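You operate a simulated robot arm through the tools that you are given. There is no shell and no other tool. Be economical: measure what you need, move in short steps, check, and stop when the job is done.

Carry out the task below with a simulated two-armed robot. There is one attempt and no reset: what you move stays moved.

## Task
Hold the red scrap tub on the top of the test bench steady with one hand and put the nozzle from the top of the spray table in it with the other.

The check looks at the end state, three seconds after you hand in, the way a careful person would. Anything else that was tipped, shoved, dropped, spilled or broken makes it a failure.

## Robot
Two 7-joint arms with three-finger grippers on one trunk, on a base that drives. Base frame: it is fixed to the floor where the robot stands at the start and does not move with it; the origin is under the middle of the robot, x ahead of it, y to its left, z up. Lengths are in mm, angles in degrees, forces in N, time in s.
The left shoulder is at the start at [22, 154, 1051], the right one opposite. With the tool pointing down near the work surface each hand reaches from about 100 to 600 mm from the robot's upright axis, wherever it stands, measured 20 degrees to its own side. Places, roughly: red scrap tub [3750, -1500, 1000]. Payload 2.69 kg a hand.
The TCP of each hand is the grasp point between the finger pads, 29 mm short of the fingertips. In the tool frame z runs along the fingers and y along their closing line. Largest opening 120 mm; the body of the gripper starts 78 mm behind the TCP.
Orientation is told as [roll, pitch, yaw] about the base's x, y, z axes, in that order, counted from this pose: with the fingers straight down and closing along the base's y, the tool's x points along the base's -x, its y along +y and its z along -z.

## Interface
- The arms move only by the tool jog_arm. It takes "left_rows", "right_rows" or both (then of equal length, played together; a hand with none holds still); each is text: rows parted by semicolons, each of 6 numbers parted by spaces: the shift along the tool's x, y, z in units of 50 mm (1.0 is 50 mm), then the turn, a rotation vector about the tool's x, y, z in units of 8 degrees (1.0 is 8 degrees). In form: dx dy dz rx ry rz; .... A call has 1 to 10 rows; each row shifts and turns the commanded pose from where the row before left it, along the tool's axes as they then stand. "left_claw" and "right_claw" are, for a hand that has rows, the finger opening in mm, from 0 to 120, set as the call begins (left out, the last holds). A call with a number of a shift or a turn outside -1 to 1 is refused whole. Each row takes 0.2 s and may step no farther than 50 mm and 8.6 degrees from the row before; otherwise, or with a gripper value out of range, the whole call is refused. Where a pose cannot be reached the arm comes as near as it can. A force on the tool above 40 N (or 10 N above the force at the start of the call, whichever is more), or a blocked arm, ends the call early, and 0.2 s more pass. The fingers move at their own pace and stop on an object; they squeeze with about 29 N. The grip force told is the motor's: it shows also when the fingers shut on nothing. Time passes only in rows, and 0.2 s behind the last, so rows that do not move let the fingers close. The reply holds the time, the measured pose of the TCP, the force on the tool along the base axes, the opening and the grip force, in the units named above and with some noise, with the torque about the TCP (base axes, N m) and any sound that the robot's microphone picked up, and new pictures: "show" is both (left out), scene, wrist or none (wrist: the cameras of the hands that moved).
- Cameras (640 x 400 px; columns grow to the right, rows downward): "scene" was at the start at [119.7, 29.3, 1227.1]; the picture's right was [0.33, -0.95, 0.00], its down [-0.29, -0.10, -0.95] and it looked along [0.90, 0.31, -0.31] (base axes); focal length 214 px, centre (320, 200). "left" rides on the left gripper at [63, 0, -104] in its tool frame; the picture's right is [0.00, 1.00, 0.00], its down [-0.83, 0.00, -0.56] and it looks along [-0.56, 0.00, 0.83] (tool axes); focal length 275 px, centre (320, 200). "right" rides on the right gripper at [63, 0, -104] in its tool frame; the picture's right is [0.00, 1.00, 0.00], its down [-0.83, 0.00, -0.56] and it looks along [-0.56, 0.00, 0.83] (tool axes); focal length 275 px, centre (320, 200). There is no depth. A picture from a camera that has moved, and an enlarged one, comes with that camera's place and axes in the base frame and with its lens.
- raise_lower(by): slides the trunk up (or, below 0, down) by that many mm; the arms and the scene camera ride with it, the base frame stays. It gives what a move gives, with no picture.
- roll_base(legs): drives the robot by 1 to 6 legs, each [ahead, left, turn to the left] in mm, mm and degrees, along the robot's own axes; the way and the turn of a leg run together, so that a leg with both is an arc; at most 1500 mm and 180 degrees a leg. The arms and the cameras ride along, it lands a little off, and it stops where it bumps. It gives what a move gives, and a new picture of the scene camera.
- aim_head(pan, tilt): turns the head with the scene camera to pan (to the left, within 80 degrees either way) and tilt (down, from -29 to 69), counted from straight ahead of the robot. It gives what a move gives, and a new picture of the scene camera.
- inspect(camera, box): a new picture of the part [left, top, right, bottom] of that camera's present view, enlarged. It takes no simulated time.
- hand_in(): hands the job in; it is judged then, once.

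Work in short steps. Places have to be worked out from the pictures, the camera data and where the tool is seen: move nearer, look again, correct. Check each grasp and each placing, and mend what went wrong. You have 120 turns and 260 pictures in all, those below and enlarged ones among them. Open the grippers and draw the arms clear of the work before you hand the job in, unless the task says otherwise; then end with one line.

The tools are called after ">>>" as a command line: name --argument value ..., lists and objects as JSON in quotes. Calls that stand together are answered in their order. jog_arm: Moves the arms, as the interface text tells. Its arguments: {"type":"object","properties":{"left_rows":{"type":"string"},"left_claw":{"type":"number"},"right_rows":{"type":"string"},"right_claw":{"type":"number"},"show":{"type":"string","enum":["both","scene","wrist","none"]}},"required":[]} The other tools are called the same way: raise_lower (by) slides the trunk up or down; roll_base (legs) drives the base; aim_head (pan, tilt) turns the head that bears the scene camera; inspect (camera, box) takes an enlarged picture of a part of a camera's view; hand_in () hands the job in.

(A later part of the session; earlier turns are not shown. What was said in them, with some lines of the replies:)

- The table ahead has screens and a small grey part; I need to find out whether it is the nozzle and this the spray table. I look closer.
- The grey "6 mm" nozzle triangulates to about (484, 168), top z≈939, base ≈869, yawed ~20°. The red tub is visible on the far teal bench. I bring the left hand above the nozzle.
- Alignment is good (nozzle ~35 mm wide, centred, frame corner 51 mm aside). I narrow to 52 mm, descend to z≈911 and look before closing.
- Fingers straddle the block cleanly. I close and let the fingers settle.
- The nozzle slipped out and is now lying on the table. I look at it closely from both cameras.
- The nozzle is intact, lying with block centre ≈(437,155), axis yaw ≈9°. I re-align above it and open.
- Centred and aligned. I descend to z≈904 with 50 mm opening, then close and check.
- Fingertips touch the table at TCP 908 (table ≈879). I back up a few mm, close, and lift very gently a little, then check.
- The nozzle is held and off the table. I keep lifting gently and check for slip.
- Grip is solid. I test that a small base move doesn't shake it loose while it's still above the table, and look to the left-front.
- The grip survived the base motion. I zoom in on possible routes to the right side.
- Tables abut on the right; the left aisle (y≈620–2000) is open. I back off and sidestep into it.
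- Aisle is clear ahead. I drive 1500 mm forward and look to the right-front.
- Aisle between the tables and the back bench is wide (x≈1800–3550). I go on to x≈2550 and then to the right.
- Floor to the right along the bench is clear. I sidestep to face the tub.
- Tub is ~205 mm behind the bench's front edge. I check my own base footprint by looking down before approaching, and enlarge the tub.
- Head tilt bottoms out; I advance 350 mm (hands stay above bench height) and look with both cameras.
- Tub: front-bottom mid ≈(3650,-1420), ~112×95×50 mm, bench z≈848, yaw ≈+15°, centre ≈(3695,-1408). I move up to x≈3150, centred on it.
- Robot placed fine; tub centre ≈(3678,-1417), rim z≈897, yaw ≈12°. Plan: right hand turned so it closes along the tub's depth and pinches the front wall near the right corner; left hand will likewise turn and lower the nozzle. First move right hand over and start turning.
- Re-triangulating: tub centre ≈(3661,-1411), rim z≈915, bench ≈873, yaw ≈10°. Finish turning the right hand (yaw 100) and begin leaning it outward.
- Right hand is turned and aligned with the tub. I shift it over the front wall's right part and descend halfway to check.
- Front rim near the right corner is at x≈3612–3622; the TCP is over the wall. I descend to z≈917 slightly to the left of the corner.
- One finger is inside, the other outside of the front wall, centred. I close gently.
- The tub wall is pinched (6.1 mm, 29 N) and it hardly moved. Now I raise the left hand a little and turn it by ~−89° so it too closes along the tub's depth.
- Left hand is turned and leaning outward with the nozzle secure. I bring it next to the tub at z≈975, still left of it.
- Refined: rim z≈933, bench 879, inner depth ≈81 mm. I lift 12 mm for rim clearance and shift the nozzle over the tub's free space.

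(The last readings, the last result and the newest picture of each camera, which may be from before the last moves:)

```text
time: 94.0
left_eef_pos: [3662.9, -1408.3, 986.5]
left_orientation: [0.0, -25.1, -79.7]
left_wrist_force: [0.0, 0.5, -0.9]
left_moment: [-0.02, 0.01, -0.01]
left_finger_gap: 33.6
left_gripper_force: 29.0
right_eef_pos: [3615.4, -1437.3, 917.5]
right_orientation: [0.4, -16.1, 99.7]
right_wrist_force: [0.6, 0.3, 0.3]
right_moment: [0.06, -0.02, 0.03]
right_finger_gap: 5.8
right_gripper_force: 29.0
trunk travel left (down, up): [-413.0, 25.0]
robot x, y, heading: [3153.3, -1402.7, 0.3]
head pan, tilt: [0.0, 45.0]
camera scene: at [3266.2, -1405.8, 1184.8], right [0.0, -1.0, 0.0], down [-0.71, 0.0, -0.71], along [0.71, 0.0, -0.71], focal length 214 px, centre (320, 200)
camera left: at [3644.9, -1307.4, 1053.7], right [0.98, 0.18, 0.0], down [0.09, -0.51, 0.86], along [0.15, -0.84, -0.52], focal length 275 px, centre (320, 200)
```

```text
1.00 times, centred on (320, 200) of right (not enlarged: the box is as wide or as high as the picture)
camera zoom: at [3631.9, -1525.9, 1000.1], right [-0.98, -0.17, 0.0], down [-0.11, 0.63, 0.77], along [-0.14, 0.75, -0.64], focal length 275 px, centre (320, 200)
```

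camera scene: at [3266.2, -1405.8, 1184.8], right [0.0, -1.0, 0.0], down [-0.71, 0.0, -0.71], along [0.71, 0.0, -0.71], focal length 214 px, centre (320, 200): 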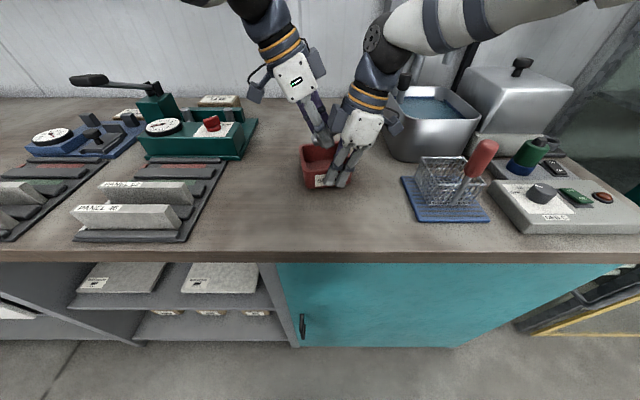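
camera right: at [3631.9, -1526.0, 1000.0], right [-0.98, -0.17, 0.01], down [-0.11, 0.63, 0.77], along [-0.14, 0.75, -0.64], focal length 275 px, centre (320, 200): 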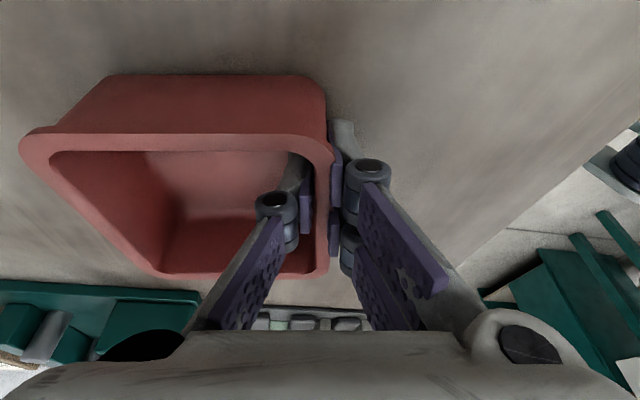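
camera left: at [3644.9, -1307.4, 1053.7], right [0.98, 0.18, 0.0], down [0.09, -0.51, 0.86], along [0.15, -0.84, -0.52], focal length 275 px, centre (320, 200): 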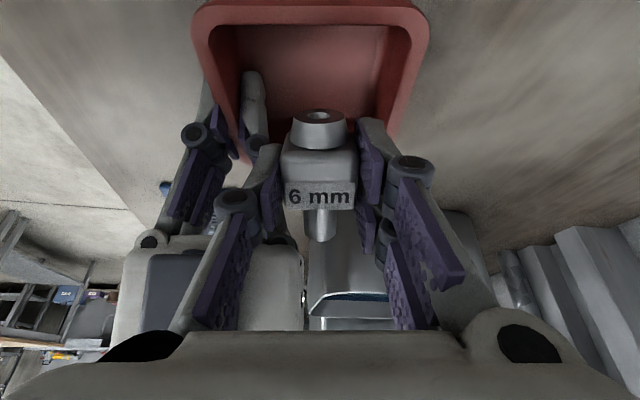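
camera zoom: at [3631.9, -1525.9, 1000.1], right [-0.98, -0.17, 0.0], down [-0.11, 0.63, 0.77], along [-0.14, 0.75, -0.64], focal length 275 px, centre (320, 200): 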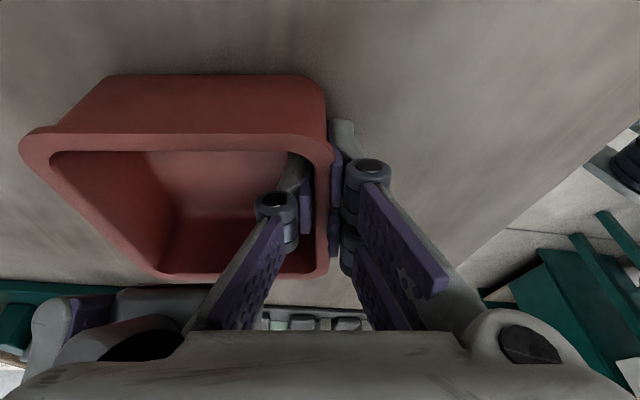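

The left camera shows the nozzle centred over the free part of the tub. I lower 40 mm in small steps with force guard.

>>> jog_arm --left_rows "0.0845 0 0.181 0 0 0;0.0845 0 0.181 0 0 0;0.0845 0 0.181 0 0 0;0.0845 0 0.181 0 0 0;0 0 0 0 0 0"

>>> inspect --camera "scene" --box '[240, 70, 400, 200]'

```text
time: 95.2
left_eef_pos: [3662.8, -1406.9, 945.4]
left_orientation: [0.0, -25.0, -79.7]
left_wrist_force: [-0.6, -0.5, -0.3]
left_moment: [0.01, -0.02, 0.02]
left_finger_gap: 33.4
left_gripper_force: 29.2
right_eef_pos: [3615.0, -1436.9, 917.3]
right_orientation: [0.4, -16.1, 99.7]
right_wrist_force: [-0.2, 0.2, -0.2]
right_moment: [-0.01, 0.02, 0.02]
right_finger_gap: 6.1
right_gripper_force: 28.8
trunk travel left (down, up): [-413.0, 25.0]
robot x, y, heading: [3155.6, -1403.6, 0.2]
head pan, tilt: [0.0, 45.0]
camera scene: at [3266.1, -1405.9, 1184.9], right [0.0, -1.0, 0.0], down [-0.71, 0.0, -0.71], along [0.71, 0.0, -0.71], focal length 214 px, centre (320, 200)
camera left: at [3645.1, -1307.1, 1013.7], right [0.98, 0.18, 0.0], down [0.09, -0.51, 0.86], along [0.15, -0.84, -0.52], focal length 275 px, centre (320, 200)
```

scene: 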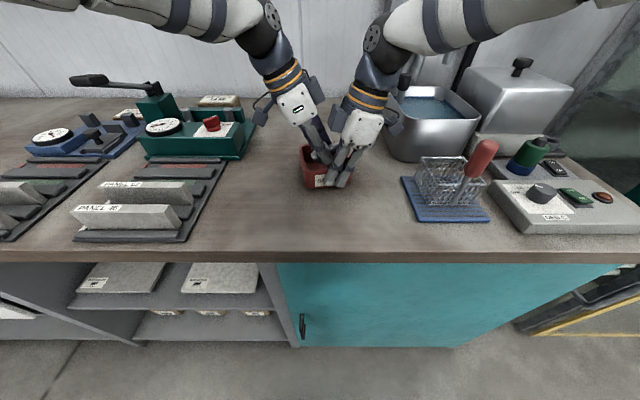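
left: 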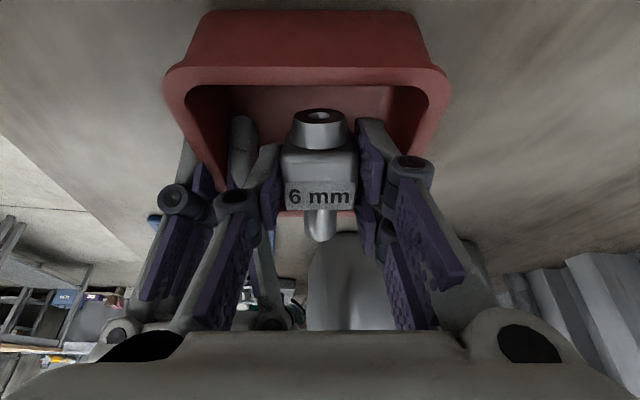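

```text
3.08 times, centred on (320, 135) of scene
camera zoom: at [3266.1, -1405.9, 1184.9], right [0.0, -1.0, 0.0], down [-0.71, 0.0, -0.71], along [0.71, 0.0, -0.71], focal length 660 px, centre (320, 400)
```

zoom: 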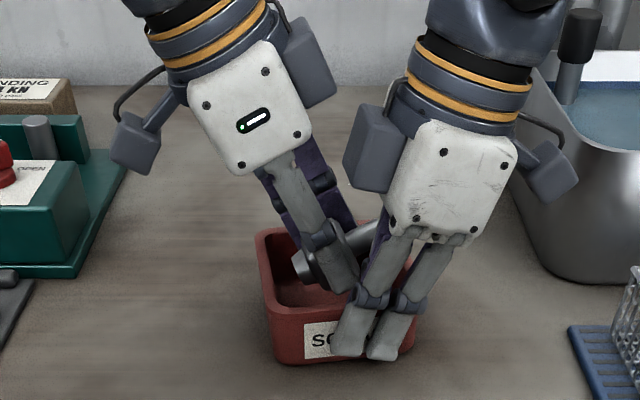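

The nozzle is below the rim with clearance all round. I lower 9 mm more and then open just slightly to release.

>>> jog_arm --left_rows "0.038 0.03 0.08 0 0 0;0.038 0.01 0.08 0 0 0;0 0 0 0 0 0" --show "none"

>>> jog_arm --left_rows "0 0 0 0 0 0;0 0 0 0 0 0;0 0 0 0 0 0" --left_claw 41 --show "both"

>>> inspect --camera "scene" --box '[240, 70, 400, 200]'

```text
time: 96.0
left_eef_pos: [3664.5, -1406.9, 938.6]
left_orientation: [0.1, -25.0, -79.7]
left_wrist_force: [0.5, -0.3, -0.9]
left_moment: [0.0, -0.02, 0.01]
left_finger_gap: 33.5
left_gripper_force: 28.6
right_eef_pos: [3614.6, -1437.3, 918.0]
right_orientation: [0.3, -16.1, 99.7]
right_wrist_force: [0.0, -0.4, 0.4]
right_moment: [0.0, 0.02, -0.02]
right_finger_gap: 5.9
right_gripper_force: 28.4
trunk travel left (down, up): [-413.0, 25.0]
robot x, y, heading: [3151.2, -1403.5, 0.3]
head pan, tilt: [0.0, 45.0]
```

```text
time: 96.8
left_eef_pos: [3664.3, -1406.6, 938.2]
left_orientation: [0.0, -25.0, -79.6]
left_wrist_force: [1.0, -0.1, 1.0]
left_moment: [-0.02, 0.02, 0.04]
left_finger_gap: 41.4
left_gripper_force: 0.0
right_eef_pos: [3615.5, -1437.7, 917.6]
right_orientation: [0.4, -16.2, 99.7]
right_wrist_force: [0.8, -0.1, 0.5]
right_moment: [-0.01, -0.03, 0.0]
right_finger_gap: 5.7
right_gripper_force: 29.0
trunk travel left (down, up): [-413.0, 25.0]
robot x, y, heading: [3155.5, -1402.7, 0.2]
head pan, tilt: [0.0, 45.0]
camera scene: at [3266.1, -1405.9, 1184.9], right [0.0, -1.0, 0.0], down [-0.71, 0.0, -0.71], along [0.71, 0.0, -0.71], focal length 214 px, centre (320, 200)
camera left: at [3646.9, -1306.6, 1005.3], right [0.98, 0.18, 0.0], down [0.09, -0.51, 0.86], along [0.15, -0.84, -0.52], focal length 275 px, centre (320, 200)
```

scene: 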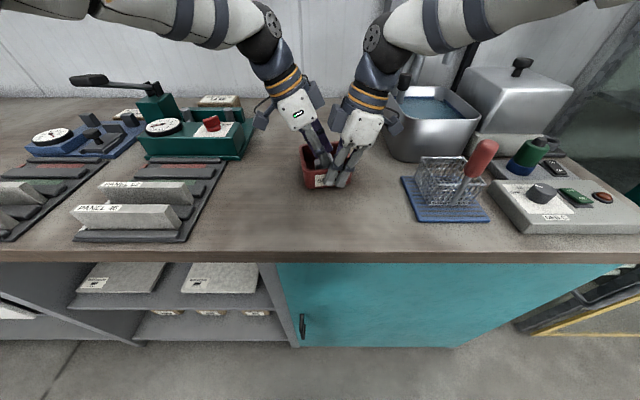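
left: 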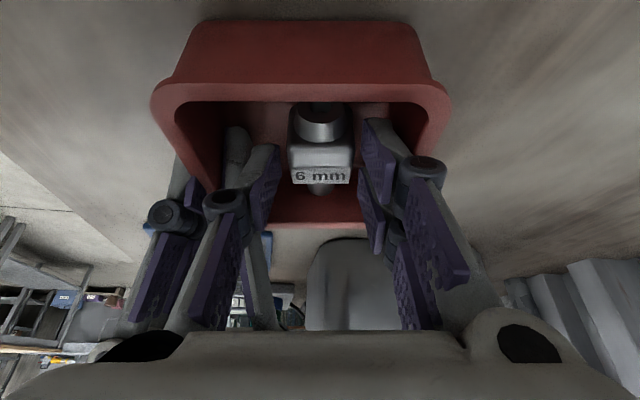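

```text
3.08 times, centred on (320, 135) of scene
camera zoom: at [3266.1, -1405.9, 1184.9], right [0.0, -1.0, 0.0], down [-0.71, 0.0, -0.71], along [0.71, 0.0, -0.71], focal length 660 px, centre (320, 400)
```

zoom: 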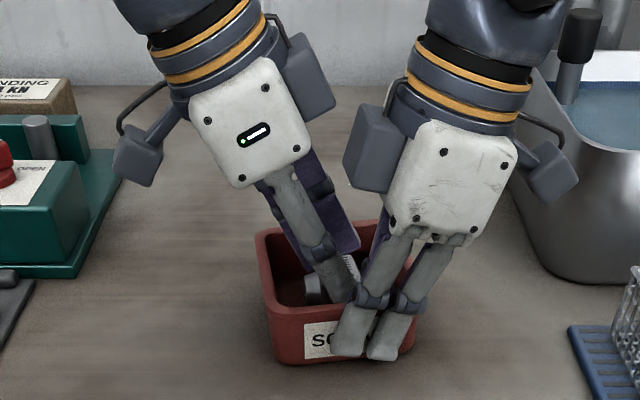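

The nozzle is lying in the tub. I withdraw the left hand straight up, then to the left.

>>> jog_arm --left_rows "-0.1 0 -0.217 0 0 0;-0.1 0 -0.217 0 0 0;-0.1 0 -0.217 0 0 0;-0.1 0 -0.217 0 0 0;-0.1 0 -0.217 0 0 0;0.35 0.07 -0.166 0 0 0;0.35 0.07 -0.166 0 0 0;0.35 0.07 -0.166 0 0 0;0.35 0.07 -0.166 0 0 0;0.35 0.07 -0.166 0 0 0" --left_claw 41

>>> inspect --camera "scene" --box '[240, 70, 400, 200]'

```text
time: 99.0
left_eef_pos: [3664.2, -1307.3, 998.1]
left_orientation: [-0.1, -25.0, -79.6]
left_wrist_force: [1.0, 0.5, 0.3]
left_moment: [0.04, -0.01, -0.01]
left_finger_gap: 40.9
left_gripper_force: 0.0
right_eef_pos: [3614.9, -1437.4, 917.7]
right_orientation: [0.4, -16.2, 99.7]
right_wrist_force: [0.9, 0.0, 0.5]
right_moment: [0.0, 0.0, 0.05]
right_finger_gap: 5.9
right_gripper_force: 28.7
trunk travel left (down, up): [-413.0, 25.0]
robot x, y, heading: [3153.8, -1407.7, 0.2]
head pan, tilt: [0.0, 45.0]
camera scene: at [3266.1, -1405.7, 1184.9], right [0.0, -1.0, 0.0], down [-0.71, 0.0, -0.71], along [0.71, 0.0, -0.71], focal length 214 px, centre (320, 200)
camera left: at [3646.2, -1207.5, 1065.2], right [0.98, 0.17, 0.0], down [0.09, -0.51, 0.85], along [0.15, -0.84, -0.52], focal length 275 px, centre (320, 200)
```

scene: 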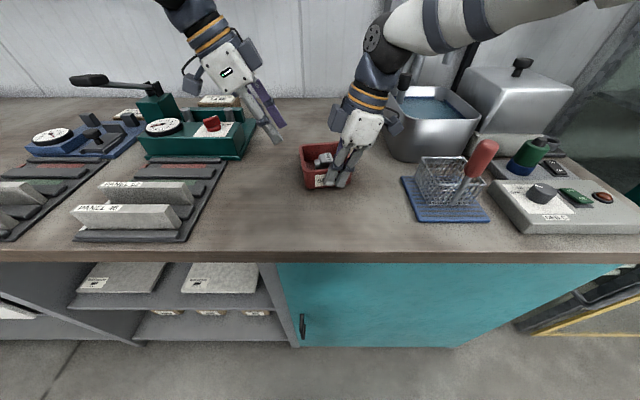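
left: 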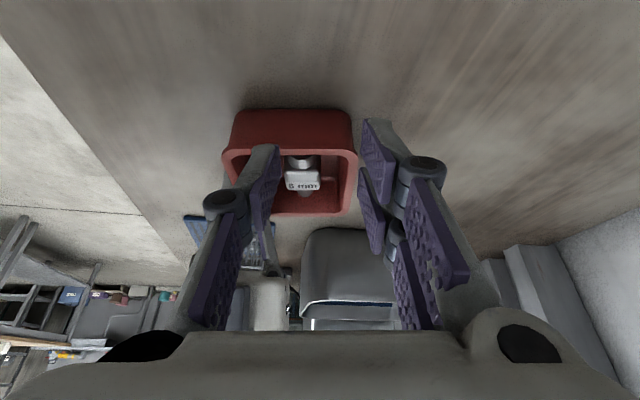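

```text
3.08 times, centred on (320, 135) of scene
camera zoom: at [3266.1, -1405.7, 1184.9], right [0.0, -1.0, 0.0], down [-0.71, 0.0, -0.71], along [0.71, 0.0, -0.71], focal length 660 px, centre (320, 400)
```

zoom: 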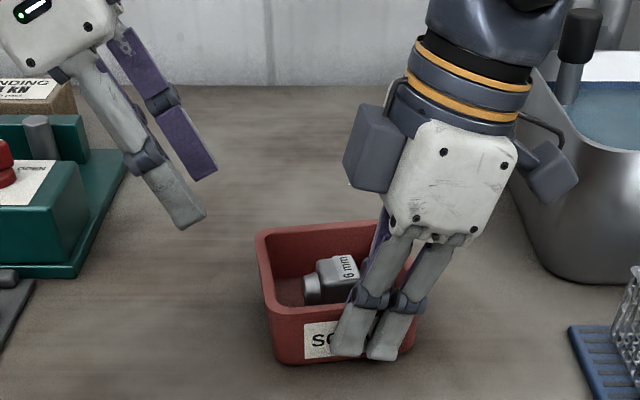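

The nozzle lies fully in the tub. I open the right hand a little and lift it straight up.

>>> jog_arm --right_rows "0 0 0 0 0 0;0 0 0 0 0 0" --right_claw 22 --show "wrist"

>>> jog_arm --right_rows "-0.03 0 -0.1 0 0 0;-0.055 0 -0.192 0 0 0;-0.055 0 -0.192 0 0 0;-0.11 0 -0.384 0 0 0;-0.11 0 -0.384 0 0 0;-0.11 0 -0.384 0 0 0;-0.11 0 -0.384 0 0 0;-0.11 0 -0.384 0 0 0"

>>> inspect --camera "scene" --box '[240, 70, 400, 200]'

```text
time: 99.5
left_eef_pos: [3663.5, -1308.3, 997.8]
left_orientation: [0.0, -24.9, -79.8]
left_wrist_force: [0.0, 0.4, -0.4]
left_moment: [0.02, 0.03, 0.0]
left_finger_gap: 40.9
left_gripper_force: 0.0
right_eef_pos: [3614.6, -1436.6, 917.4]
right_orientation: [0.4, -16.2, 99.7]
right_wrist_force: [0.3, -0.7, -0.7]
right_moment: [0.01, 0.01, -0.01]
right_finger_gap: 21.9
right_gripper_force: 0.1
trunk travel left (down, up): [-413.0, 25.0]
robot x, y, heading: [3154.1, -1408.2, 0.1]
head pan, tilt: [0.0, 45.0]
camera right: at [3631.8, -1526.0, 1000.2], right [-0.98, -0.17, 0.0], down [-0.11, 0.63, 0.77], along [-0.14, 0.75, -0.64], focal length 275 px, centre (320, 200)
```

right: 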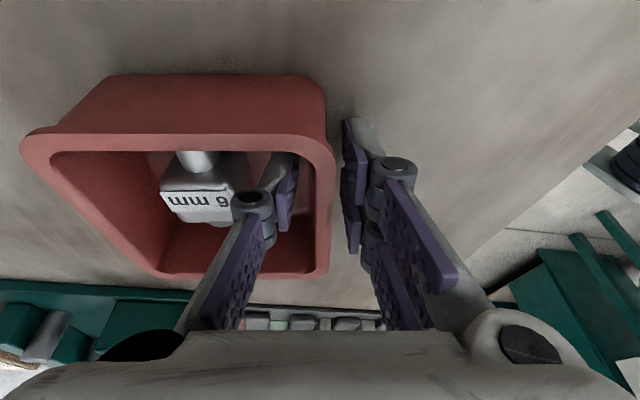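

```text
time: 101.3
left_eef_pos: [3662.9, -1307.2, 999.2]
left_orientation: [0.0, -25.0, -79.8]
left_wrist_force: [0.9, 0.3, -0.2]
left_moment: [-0.01, 0.02, 0.02]
left_finger_gap: 41.0
left_gripper_force: 0.0
right_eef_pos: [3614.6, -1437.8, 1043.9]
right_orientation: [0.5, -16.2, 99.7]
right_wrist_force: [0.7, 0.0, 0.5]
right_moment: [0.02, -0.01, -0.04]
right_finger_gap: 21.9
right_gripper_force: 0.1
trunk travel left (down, up): [-413.0, 25.0]
robot x, y, heading: [3153.5, -1402.8, 0.1]
head pan, tilt: [0.0, 45.0]
camera scene: at [3265.9, -1405.8, 1184.9], right [0.0, -1.0, 0.0], down [-0.71, 0.0, -0.71], along [0.71, 0.0, -0.71], focal length 214 px, centre (320, 200)
camera right: at [3632.1, -1526.2, 1126.2], right [-0.98, -0.17, 0.0], down [-0.11, 0.63, 0.77], along [-0.14, 0.75, -0.64], focal length 275 px, centre (320, 200)
```

scene: 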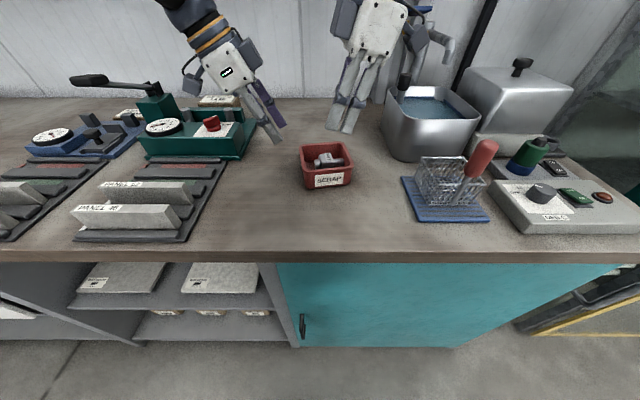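
right: 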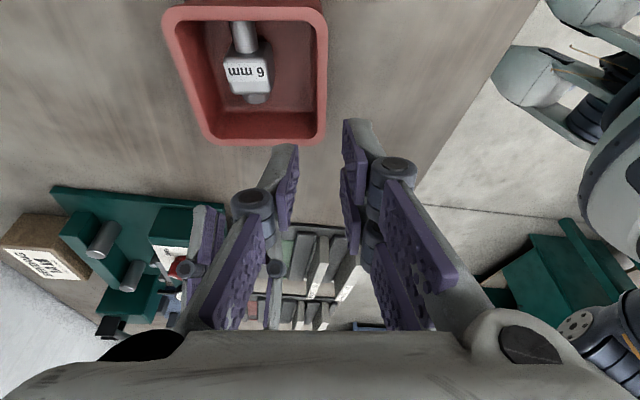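

```text
3.08 times, centred on (320, 135) of scene
camera zoom: at [3265.9, -1405.8, 1184.9], right [0.0, -1.0, 0.0], down [-0.71, 0.0, -0.71], along [0.71, 0.0, -0.71], focal length 660 px, centre (320, 400)
```

zoom: 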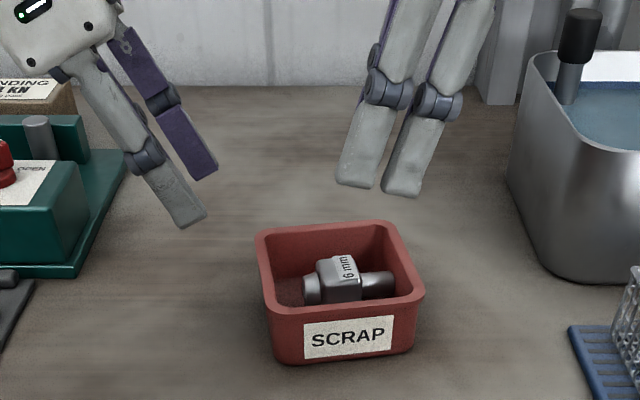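

The nozzle rests in the tub, tub upright in place. I raise both hands, open them, and back off.

>>> jog_arm --left_rows "-0.2 0 -0.45 0 0 0;-0.2 0 -0.45 0 0 0;-0.2 0 -0.45 0 0 0;0 0 0 0 0 0" --right_rows "-0.1 0 -0.35 0 0 0;-0.1 0 -0.35 0 0 0;-0.1 0 -0.35 0 0 0;0 0 0 0 0 0" --left_claw 80 --right_claw 80 --show "none"

>>> roll_base --legs '[[-350, 0, 0]]'

>>> inspect --camera "scene" --box '[220, 50, 460, 200]'

```text
time: 102.3
left_eef_pos: [3663.7, -1307.6, 1072.0]
left_orientation: [0.0, -24.9, -79.6]
left_wrist_force: [0.2, -0.5, -0.1]
left_moment: [0.02, -0.02, -0.04]
left_finger_gap: 80.0
left_gripper_force: 0.0
right_eef_pos: [3615.3, -1438.1, 1097.6]
right_orientation: [0.4, -16.2, 99.7]
right_wrist_force: [0.5, 0.7, 0.0]
right_moment: [0.0, 0.03, -0.01]
right_finger_gap: 79.8
right_gripper_force: 0.0
trunk travel left (down, up): [-413.0, 25.0]
robot x, y, heading: [3154.0, -1404.5, 0.0]
head pan, tilt: [0.0, 45.0]
```

```text
time: 104.6
left_eef_pos: [3315.1, -1309.1, 1071.9]
left_orientation: [-0.1, -25.0, -79.8]
left_wrist_force: [-0.7, -0.3, 0.2]
left_moment: [0.03, 0.01, 0.0]
left_finger_gap: 79.9
left_gripper_force: 0.1
right_eef_pos: [3267.3, -1439.8, 1097.2]
right_orientation: [0.5, -16.2, 99.6]
right_wrist_force: [-0.4, -1.1, 0.6]
right_moment: [0.02, -0.02, -0.01]
right_finger_gap: 80.1
right_gripper_force: 0.1
trunk travel left (down, up): [-413.0, 25.0]
robot x, y, heading: [2807.9, -1407.0, 0.3]
head pan, tilt: [0.0, 45.0]
camera scene: at [2917.6, -1407.0, 1184.9], right [0.0, -1.0, 0.0], down [-0.71, 0.0, -0.71], along [0.71, 0.0, -0.71], focal length 214 px, centre (320, 200)
```

scene: 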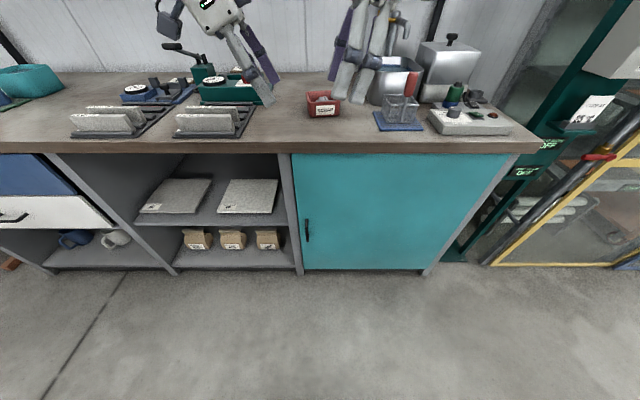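

```text
2.67 times, centred on (340, 125) of scene
camera zoom: at [2917.6, -1407.0, 1184.9], right [0.0, -1.0, 0.0], down [-0.71, 0.0, -0.71], along [0.71, 0.0, -0.71], focal length 572 px, centre (267, 400)
```

zoom: 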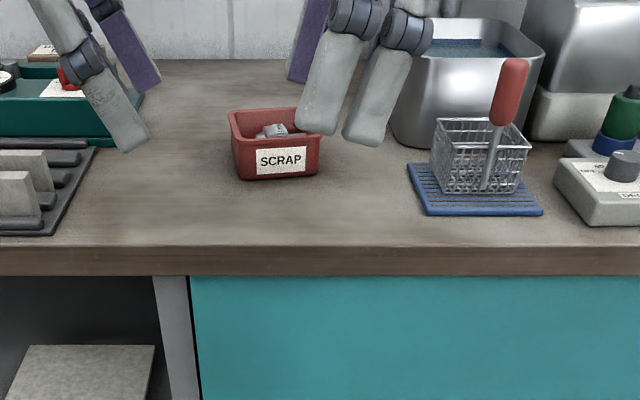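

Everything is in place and the arms are clear, so I hand the job in.

>>> hand_in

```text
The job is handed in.
```

The 6 mm nozzle is lying in the red scrap tub on the test bench; the right hand held the tub while the left put the nozzle in. On the first lift the nozzle slipped and toppled onto the spray table; it looked undamaged, and I regripped it. Both hands are now open and clear, and the job is handed in.
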